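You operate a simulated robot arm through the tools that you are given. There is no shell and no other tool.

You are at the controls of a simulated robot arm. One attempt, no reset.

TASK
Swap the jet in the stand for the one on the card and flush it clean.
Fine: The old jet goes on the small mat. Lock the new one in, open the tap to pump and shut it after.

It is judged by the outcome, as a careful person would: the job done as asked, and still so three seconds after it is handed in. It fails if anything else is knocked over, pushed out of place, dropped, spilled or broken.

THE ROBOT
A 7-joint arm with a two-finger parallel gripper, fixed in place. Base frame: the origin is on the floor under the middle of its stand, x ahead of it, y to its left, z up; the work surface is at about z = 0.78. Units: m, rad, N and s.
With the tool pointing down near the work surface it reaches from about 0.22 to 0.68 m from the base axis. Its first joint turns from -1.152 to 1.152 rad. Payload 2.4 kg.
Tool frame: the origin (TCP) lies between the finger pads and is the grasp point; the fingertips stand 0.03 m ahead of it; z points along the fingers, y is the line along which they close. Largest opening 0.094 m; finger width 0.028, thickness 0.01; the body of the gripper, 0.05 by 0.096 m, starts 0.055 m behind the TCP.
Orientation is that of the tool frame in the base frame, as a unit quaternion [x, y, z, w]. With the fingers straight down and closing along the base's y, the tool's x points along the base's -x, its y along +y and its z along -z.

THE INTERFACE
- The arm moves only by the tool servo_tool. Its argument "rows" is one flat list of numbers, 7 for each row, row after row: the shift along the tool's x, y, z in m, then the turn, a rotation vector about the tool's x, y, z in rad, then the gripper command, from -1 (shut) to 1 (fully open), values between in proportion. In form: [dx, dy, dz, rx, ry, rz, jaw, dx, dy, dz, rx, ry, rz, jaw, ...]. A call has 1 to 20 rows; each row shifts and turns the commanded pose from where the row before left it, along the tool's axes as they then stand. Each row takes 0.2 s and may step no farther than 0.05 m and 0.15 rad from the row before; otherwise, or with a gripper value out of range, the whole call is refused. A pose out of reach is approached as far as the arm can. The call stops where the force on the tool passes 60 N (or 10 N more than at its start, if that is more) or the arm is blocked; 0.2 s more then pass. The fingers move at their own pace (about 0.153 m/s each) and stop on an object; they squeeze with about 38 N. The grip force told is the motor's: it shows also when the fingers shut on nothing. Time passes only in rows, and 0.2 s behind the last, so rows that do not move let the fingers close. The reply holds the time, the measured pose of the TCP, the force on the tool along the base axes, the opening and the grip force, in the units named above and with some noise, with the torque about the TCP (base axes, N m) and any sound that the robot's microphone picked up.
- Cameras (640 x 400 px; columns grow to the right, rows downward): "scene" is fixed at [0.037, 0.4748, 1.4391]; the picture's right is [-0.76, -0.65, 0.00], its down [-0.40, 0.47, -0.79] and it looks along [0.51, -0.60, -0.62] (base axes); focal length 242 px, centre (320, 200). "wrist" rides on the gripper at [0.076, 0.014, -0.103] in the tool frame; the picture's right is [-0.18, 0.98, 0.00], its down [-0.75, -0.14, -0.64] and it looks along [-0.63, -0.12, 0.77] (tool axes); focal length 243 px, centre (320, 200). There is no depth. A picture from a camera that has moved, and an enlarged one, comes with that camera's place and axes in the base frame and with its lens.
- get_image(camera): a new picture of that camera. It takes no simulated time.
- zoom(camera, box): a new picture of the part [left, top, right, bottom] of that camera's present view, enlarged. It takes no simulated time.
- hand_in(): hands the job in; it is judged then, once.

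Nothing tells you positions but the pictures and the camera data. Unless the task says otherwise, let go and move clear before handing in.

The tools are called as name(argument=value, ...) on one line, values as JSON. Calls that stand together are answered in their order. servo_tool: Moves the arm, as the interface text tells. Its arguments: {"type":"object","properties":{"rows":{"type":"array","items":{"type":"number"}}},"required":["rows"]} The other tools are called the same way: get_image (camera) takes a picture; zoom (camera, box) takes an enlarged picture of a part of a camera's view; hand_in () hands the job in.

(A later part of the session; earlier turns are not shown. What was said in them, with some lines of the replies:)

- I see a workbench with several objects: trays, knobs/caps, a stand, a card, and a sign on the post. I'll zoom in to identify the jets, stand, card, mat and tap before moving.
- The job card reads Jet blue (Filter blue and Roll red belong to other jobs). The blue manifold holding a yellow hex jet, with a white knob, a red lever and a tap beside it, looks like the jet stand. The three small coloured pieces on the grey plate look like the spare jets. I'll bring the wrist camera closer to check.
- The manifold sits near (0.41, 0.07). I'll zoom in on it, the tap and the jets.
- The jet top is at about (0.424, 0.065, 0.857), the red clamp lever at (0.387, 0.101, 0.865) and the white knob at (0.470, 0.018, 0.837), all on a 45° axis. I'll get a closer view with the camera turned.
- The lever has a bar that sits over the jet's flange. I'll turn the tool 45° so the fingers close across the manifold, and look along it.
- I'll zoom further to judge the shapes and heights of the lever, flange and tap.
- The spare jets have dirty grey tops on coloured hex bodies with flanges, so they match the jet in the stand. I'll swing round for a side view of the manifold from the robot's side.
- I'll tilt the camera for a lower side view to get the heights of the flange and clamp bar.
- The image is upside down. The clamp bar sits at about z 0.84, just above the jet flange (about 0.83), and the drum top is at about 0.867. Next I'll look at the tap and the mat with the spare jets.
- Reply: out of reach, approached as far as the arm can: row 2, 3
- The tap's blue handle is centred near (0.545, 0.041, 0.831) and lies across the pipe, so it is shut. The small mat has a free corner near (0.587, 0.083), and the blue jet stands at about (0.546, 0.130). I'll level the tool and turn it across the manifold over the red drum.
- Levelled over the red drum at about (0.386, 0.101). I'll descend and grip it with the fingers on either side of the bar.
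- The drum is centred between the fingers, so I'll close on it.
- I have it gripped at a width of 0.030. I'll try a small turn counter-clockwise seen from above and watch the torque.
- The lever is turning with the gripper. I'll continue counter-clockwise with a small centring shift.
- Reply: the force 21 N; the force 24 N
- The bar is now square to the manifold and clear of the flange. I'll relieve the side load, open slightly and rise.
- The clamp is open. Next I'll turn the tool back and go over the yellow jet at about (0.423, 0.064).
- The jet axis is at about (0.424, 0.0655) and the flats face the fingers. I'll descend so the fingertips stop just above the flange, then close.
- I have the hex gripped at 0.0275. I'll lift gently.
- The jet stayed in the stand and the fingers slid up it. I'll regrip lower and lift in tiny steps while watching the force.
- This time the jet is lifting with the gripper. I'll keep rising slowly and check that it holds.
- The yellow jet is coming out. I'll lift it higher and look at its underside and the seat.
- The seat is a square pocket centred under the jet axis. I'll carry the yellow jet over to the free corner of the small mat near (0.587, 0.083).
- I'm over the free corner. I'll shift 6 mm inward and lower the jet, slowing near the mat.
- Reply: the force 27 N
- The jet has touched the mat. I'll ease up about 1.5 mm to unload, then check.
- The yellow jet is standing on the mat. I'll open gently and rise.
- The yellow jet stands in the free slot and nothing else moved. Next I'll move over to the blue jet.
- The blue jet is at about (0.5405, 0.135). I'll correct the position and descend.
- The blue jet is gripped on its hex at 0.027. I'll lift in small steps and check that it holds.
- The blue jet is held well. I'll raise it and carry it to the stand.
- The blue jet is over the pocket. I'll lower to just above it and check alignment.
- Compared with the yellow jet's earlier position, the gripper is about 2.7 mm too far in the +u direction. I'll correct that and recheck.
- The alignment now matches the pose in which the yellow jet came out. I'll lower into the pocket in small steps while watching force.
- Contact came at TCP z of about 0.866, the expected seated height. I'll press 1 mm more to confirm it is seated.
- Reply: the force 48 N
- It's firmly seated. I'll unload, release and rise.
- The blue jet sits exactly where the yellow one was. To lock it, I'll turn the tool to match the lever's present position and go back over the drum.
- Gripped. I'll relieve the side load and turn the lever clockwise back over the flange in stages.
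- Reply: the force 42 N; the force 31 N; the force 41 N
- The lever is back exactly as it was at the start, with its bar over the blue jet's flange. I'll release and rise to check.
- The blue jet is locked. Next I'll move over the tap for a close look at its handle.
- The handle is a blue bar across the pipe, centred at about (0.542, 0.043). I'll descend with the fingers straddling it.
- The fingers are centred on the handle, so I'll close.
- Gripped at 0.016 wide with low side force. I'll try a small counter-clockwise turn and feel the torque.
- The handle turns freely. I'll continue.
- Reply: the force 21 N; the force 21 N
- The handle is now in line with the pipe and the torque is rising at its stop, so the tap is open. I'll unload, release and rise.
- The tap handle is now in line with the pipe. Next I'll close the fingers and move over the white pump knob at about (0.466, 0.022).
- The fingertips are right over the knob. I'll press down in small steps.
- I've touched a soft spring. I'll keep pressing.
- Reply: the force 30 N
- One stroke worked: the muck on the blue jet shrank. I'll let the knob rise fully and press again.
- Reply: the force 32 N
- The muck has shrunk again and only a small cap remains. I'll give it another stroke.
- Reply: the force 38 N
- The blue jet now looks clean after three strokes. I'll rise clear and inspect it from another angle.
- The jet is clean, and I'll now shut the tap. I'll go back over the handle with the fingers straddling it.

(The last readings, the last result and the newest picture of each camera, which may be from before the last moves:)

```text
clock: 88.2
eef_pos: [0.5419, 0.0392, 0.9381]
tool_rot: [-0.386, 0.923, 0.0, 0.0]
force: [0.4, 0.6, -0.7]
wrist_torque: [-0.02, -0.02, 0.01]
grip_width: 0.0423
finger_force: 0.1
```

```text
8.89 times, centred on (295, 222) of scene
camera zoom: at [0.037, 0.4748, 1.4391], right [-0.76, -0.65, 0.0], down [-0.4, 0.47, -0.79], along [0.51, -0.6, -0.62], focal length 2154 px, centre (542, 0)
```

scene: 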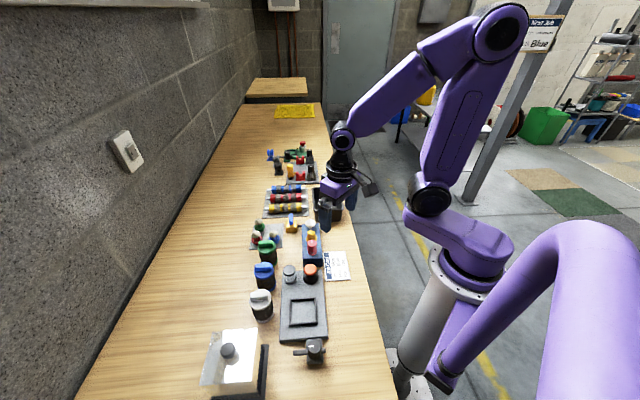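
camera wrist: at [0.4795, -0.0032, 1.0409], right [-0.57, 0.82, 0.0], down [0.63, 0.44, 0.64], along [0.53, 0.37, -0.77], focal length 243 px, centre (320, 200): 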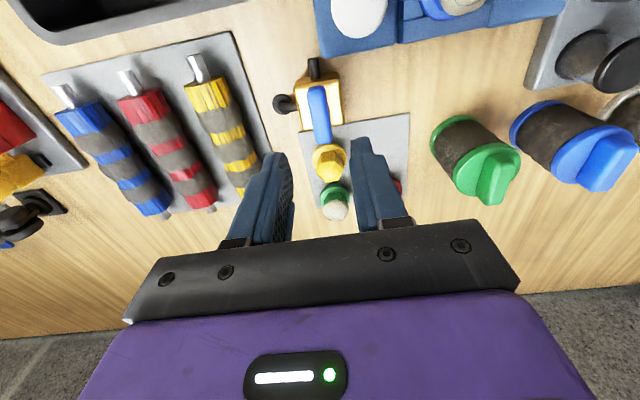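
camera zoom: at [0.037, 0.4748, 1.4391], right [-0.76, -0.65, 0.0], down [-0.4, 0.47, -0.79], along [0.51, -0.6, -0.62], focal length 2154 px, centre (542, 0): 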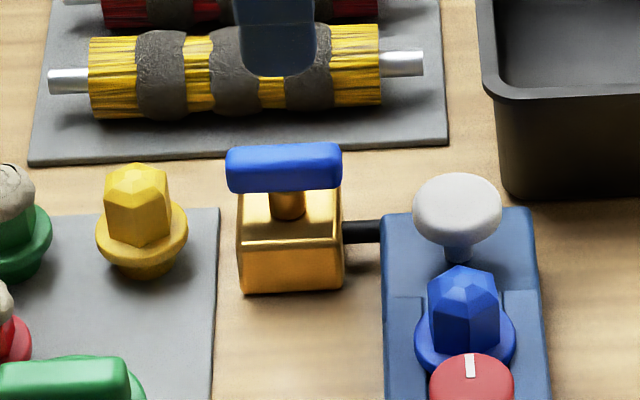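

servo_tool(rows=[0, -0.0008, 0.03, 0, 0, 0, -0.1, 0, 0, 0.03, 0, 0, 0, -0.1, 0, 0, 0.02, 0, 0, 0, -0.1, 0, 0, 0.0095, 0, 0, 0, -0.1, 0, 0, 0, 0, 0, 0, -0.1])

zoom(camera="wrist", box=[200, 60, 440, 250])

zoom(camera="scene", box=[270, 200, 320, 245])

```text
clock: 89.4
eef_pos: [0.5422, 0.0392, 0.8473]
tool_rot: [-0.385, 0.923, 0.001, 0.001]
force: [-0.2, -0.8, -0.5]
wrist_torque: [-0.02, -0.02, 0.01]
grip_width: 0.0422
finger_force: 0.2
```

```text
2.11 times, centred on (320, 155) of wrist
camera zoom: at [0.4777, -0.0056, 0.9502], right [-0.57, 0.82, 0.0], down [0.63, 0.44, 0.64], along [0.53, 0.37, -0.77], focal length 511 px, centre (320, 295)
```

zoom: 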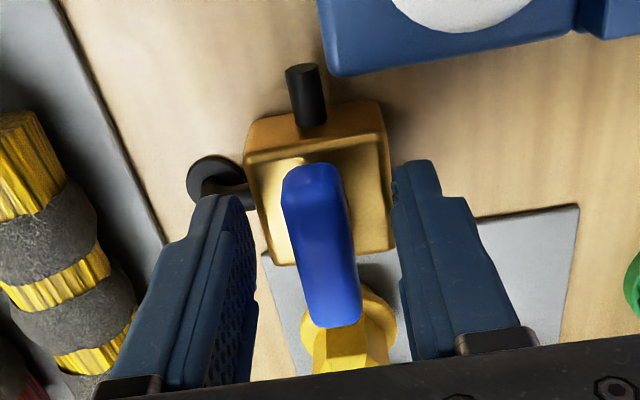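

```text
8.89 times, centred on (295, 222) of scene
camera zoom: at [0.037, 0.4748, 1.4391], right [-0.76, -0.65, 0.0], down [-0.4, 0.47, -0.79], along [0.51, -0.6, -0.62], focal length 2154 px, centre (542, 0)
```

zoom: 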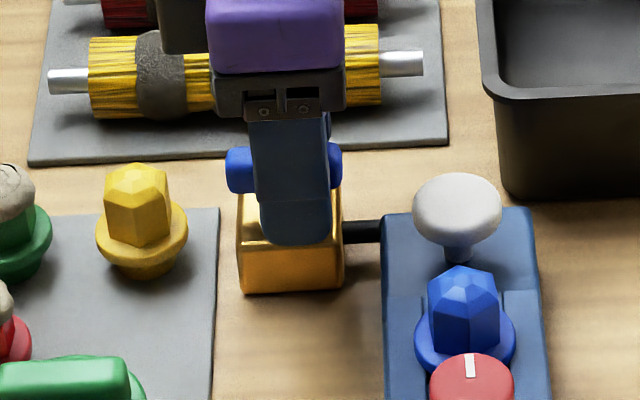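

The fingers are about 3.5 mm off the handle's pivot along its length. I'll correct that so the turn is centred, then close.

servo_tool(rows=[-0.0035, -0.0004, 0, 0, 0, 0, -0.3, 0, 0, 0, 0, 0, 0, -1, 0, 0, 0, 0, 0, 0, -1, 0, 0, 0, 0, 0, 0, -1])

zoom(camera="scene", box=[270, 200, 320, 245])

```text
clock: 90.4
eef_pos: [0.5446, 0.0425, 0.847]
tool_rot: [-0.385, 0.923, 0.0, -0.001]
force: [-8.9, 5.0, 2.7]
wrist_torque: [0.04, -0.06, -0.26]
grip_width: 0.0158
finger_force: 45.1
```

```text
8.89 times, centred on (295, 222) of scene
camera zoom: at [0.0367, 0.4749, 1.439], right [-0.76, -0.65, 0.0], down [-0.4, 0.47, -0.79], along [0.51, -0.6, -0.62], focal length 2154 px, centre (542, 0)
```

zoom: 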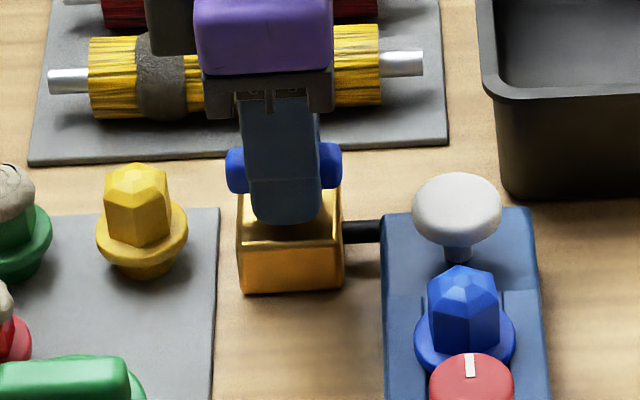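

Gripped. I'll turn clockwise to shut the tap, in stages.

servo_tool(rows=[0, 0.0004, 0, 0, 0, 0.1, -1, 0, 0, 0, 0, 0, 0.12, -1, 0, 0, 0, 0, 0, 0.12, -1, 0, 0, 0, 0, 0, 0.12, -1, 0, 0, 0, 0, 0, 0, -1])

```text
clock: 91.6
eef_pos: [0.5439, 0.0428, 0.8469]
tool_rot: [-0.163, 0.987, 0.0, -0.003]
force: [-22.5, 1.1, 8.5]
wrist_torque: [0.27, -0.81, -0.01]
grip_width: 0.0159
finger_force: 45.0
```

servo_tool(rows=[0.0009, 0.0003, 0, 0, 0, 0.1, -1, 0, 0, 0, 0, 0, 0.12, -1, 0, 0, 0, 0, 0, 0.12, -1, 0, 0, 0, 0, 0, 0.12, -1, 0, 0, 0, 0, 0, 0, -1])

zoom(camera="scene", box=[270, 200, 320, 245])

```text
clock: 92.8
eef_pos: [0.5433, 0.0422, 0.8485]
tool_rot: [0.066, 0.998, 0.001, 0.0]
force: [-8.9, -1.1, 2.1]
wrist_torque: [0.19, 1.42, -0.04]
grip_width: 0.0158
finger_force: 45.0
```

```text
8.89 times, centred on (295, 222) of scene
camera zoom: at [0.0368, 0.4747, 1.4391], right [-0.76, -0.65, 0.0], down [-0.4, 0.47, -0.79], along [0.51, -0.6, -0.62], focal length 2154 px, centre (542, 0)
```

zoom: 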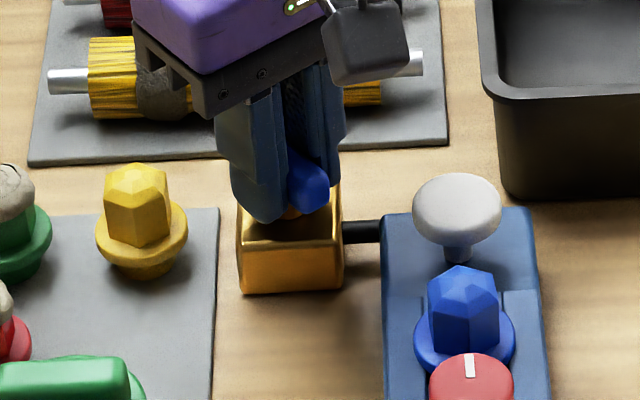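

servo_tool(rows=[0.0004, 0, 0, 0, 0, 0.11, -1, 0, 0, 0, 0, 0, 0.12, -1, 0, 0, 0, 0, 0, 0.12, -1, 0, 0, 0, 0, 0, 0.12, -1, 0, 0, 0, 0, 0, 0, -1])

zoom(camera="scene", box=[270, 200, 320, 245])

```text
clock: 94.0
eef_pos: [0.5436, 0.0437, 0.8471]
tool_rot: [0.297, 0.955, -0.001, 0.0]
force: [-11.0, -0.6, 3.9]
wrist_torque: [0.21, 0.29, 0.01]
grip_width: 0.0161
finger_force: 44.7
```

```text
8.89 times, centred on (295, 222) of scene
camera zoom: at [0.0367, 0.4748, 1.4391], right [-0.76, -0.65, 0.0], down [-0.4, 0.47, -0.79], along [0.51, -0.6, -0.62], focal length 2154 px, centre (542, 0)
```

zoom: 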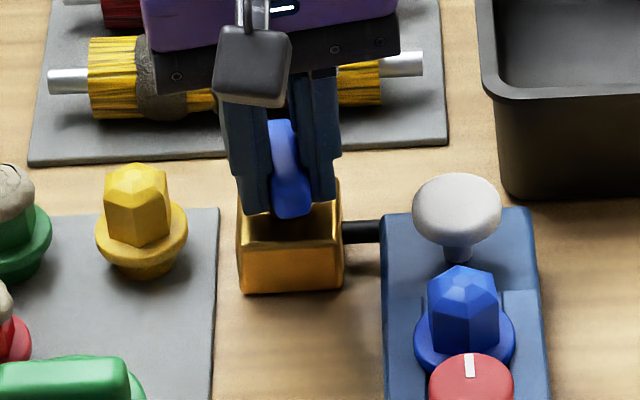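

servo_tool(rows=[0.0003, 0, 0, 0, 0, 0.09, -1, 0, 0, 0, 0, 0, 0.095, -1, 0, 0, 0, 0, 0, 0, -1])

zoom(camera="scene", box=[270, 200, 320, 245])

zoom(camera="wrist", box=[200, 60, 440, 250])

```text
clock: 94.8
eef_pos: [0.5433, 0.0431, 0.8461]
tool_rot: [0.384, 0.923, 0.0, -0.001]
force: [-4.5, -1.0, -4.6]
wrist_torque: [0.97, 0.94, 0.08]
grip_width: 0.0158
finger_force: 44.1
```

```text
8.89 times, centred on (295, 222) of scene
camera zoom: at [0.037, 0.4747, 1.4391], right [-0.76, -0.65, 0.0], down [-0.4, 0.47, -0.79], along [0.51, -0.6, -0.62], focal length 2154 px, centre (542, 0)
```

zoom: 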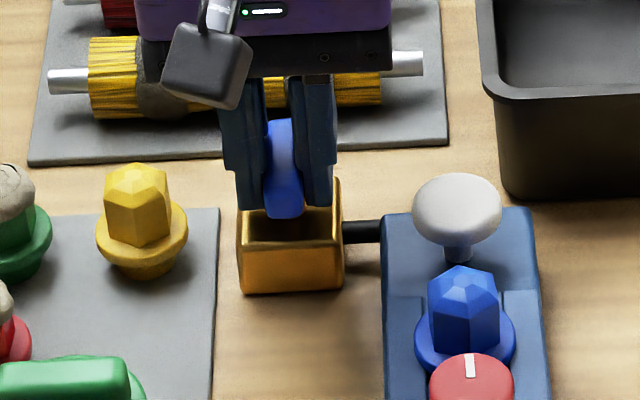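

```text
2.11 times, centred on (320, 155) of wrist
camera zoom: at [0.5004, 0.1067, 0.9498], right [0.83, 0.56, 0.0], down [0.43, -0.63, 0.64], along [0.36, -0.53, -0.77], focal length 511 px, centre (320, 295)
```

zoom: 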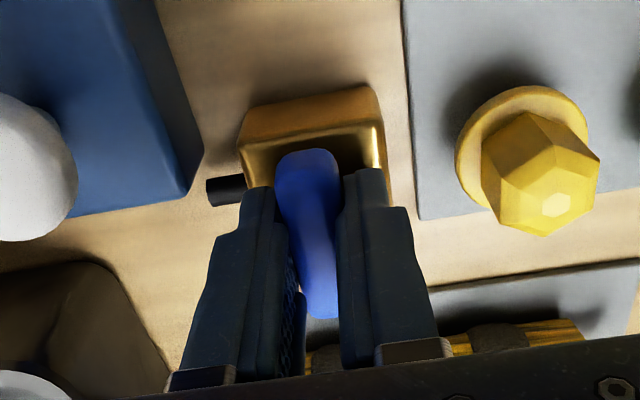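

The handle is back across the pipe. I'll nudge it slightly further to make sure it is against its shut stop.

servo_tool(rows=[0, 0, 0, 0, 0, 0.03, -1, 0, 0, 0, 0, 0, 0, -1])

```text
clock: 95.4
eef_pos: [0.5436, 0.0438, 0.8472]
tool_rot: [0.395, 0.919, -0.001, -0.001]
force: [-4.0, -2.0, -13.5]
wrist_torque: [-0.55, -0.63, 1.3]
grip_width: 0.0157
finger_force: 45.3
```

The torque jumped, so it is at the shut stop. I'll relax, release and rise clear.

servo_tool(rows=[0, 0, 0, 0, 0, -0.02, -1, 0, 0, 0, 0, 0, 0, -0.4, 0, 0, 0, 0, 0, 0, -0.15, 0, 0, 0, 0, 0, 0, -0.15, 0, 0, -0.02, 0, 0, 0, -0.15, 0, 0, -0.03, 0, 0, 0, -0.15, 0, 0, -0.04, 0, 0, 0, 0, 0, 0, -0.04, 0, 0, 0, 0, 0, 0, 0, 0, 0, 0, 0])

get_image(camera="wrist")

zoom(camera="scene", box=[240, 180, 350, 270])

```text
clock: 97.4
eef_pos: [0.5423, 0.043, 0.9782]
tool_rot: [0.388, 0.922, -0.001, 0.0]
force: [-0.4, -0.3, -0.6]
wrist_torque: [-0.02, 0.01, -0.03]
grip_width: 0.047
finger_force: 0.1
```

```text
taken
camera wrist: at [0.5004, 0.1077, 1.0804], right [0.83, 0.56, 0.0], down [0.43, -0.64, 0.64], along [0.36, -0.53, -0.77], focal length 243 px, centre (320, 200)
```

wrist: 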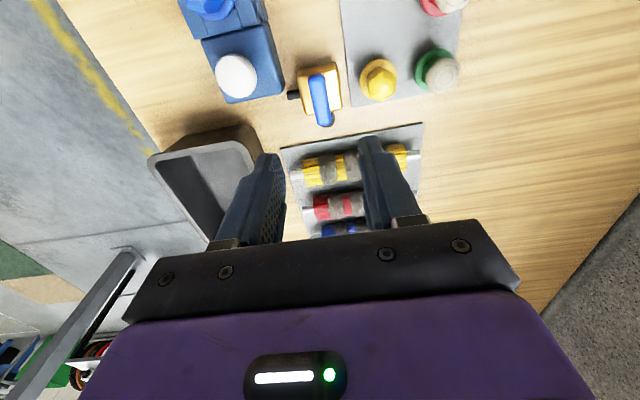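

```text
4.44 times, centred on (295, 225) of scene
camera zoom: at [0.037, 0.4748, 1.4391], right [-0.76, -0.65, 0.0], down [-0.4, 0.47, -0.79], along [0.51, -0.6, -0.62], focal length 1077 px, centre (431, 89)
```

zoom: 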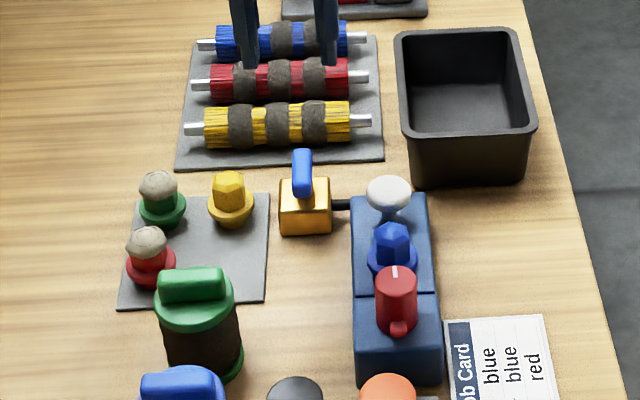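

The tap is shut. I'll zoom in on the clamp lever and compare it with its original locked position before finishing.

zoom(camera="scene", box=[285, 205, 345, 270])

servo_tool(rows=[0.035, -0.02, -0.02, 0, 0, 0, 0, 0.035, -0.02, -0.02, 0, 0, 0, 0, 0.035, -0.02, -0.01, 0, 0, 0, 0, 0, 0, 0, 0, 0, 0, 0])

get_image(camera="wrist")

zoom(camera="wrist", box=[230, 20, 430, 220])

get_image(camera="scene")

```text
6.15 times, centred on (315, 238) of scene
camera zoom: at [0.037, 0.4748, 1.4391], right [-0.76, -0.65, 0.0], down [-0.4, 0.47, -0.79], along [0.51, -0.6, -0.62], focal length 1491 px, centre (351, -31)
```

zoom: 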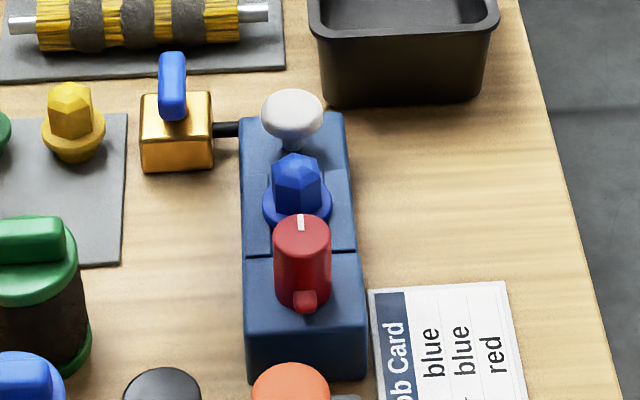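

```text
clock: 98.4
eef_pos: [0.4254, 0.0732, 1.026]
tool_rot: [0.387, 0.922, 0.0, -0.001]
force: [-0.1, 0.2, -0.7]
wrist_torque: [0.0, -0.03, 0.03]
grip_width: 0.047
finger_force: 0.2
```

```text
taken
camera wrist: at [0.3828, 0.1378, 1.1287], right [0.83, 0.56, 0.0], down [0.43, -0.64, 0.64], along [0.36, -0.53, -0.77], focal length 243 px, centre (320, 200)
```

wrist: 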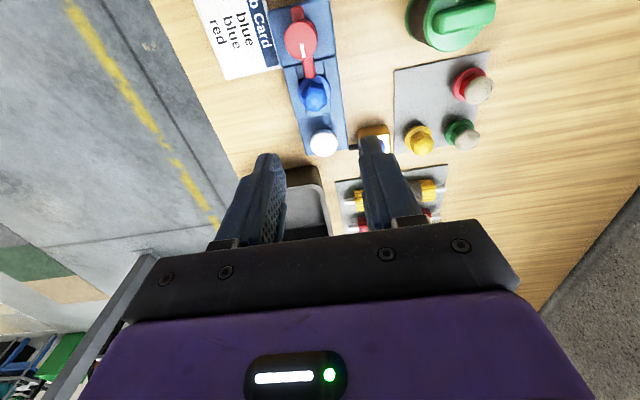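

```text
2.00 times, centred on (330, 120) of wrist
camera zoom: at [0.3828, 0.1378, 1.1287], right [0.83, 0.56, 0.0], down [0.43, -0.64, 0.64], along [0.36, -0.53, -0.77], focal length 485 px, centre (300, 360)
```

zoom: 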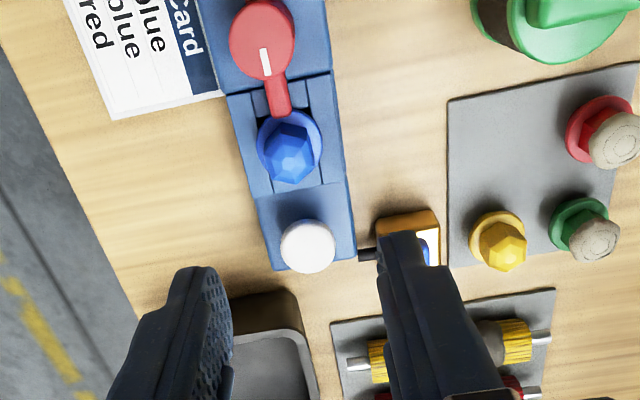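

```text
taken
```

scene: 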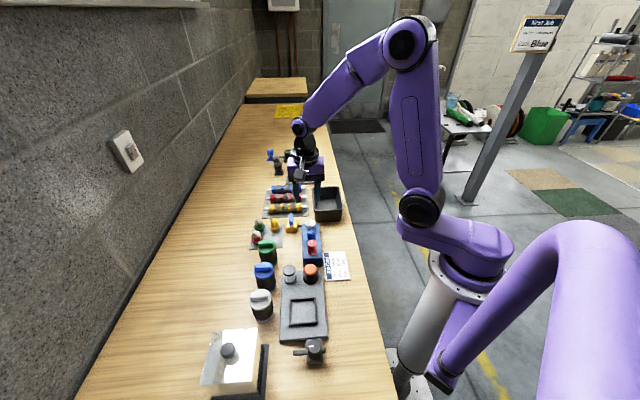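

The clean blue jet is locked in the stand under the lever, the tap is shut, and the yellow jet stands on the small mat. Nothing else has been disturbed and the gripper is clear, so I'm handing in.

hand_in()

```text
The job is handed in.
```

The blue jet named on the job card is now locked in the stand and flushed clean. The old yellow jet is on the free corner of the small mat.

- **Swap:** I turned the red lever clear, lifted out the yellow jet, seated the blue one in its place and turned the lever back over its flange. My first try at lifting the yellow jet slipped off without moving it. A lower grip worked.
- **Flush:** With the tap open, three strokes of the white pump knob removed all the grey muck from the blue jet.
- **Tap:** It is shut again, turned until it met its stop.

In the last pictures nothing else had been moved or knocked over. The gripper was empty and clear when I handed the job in.
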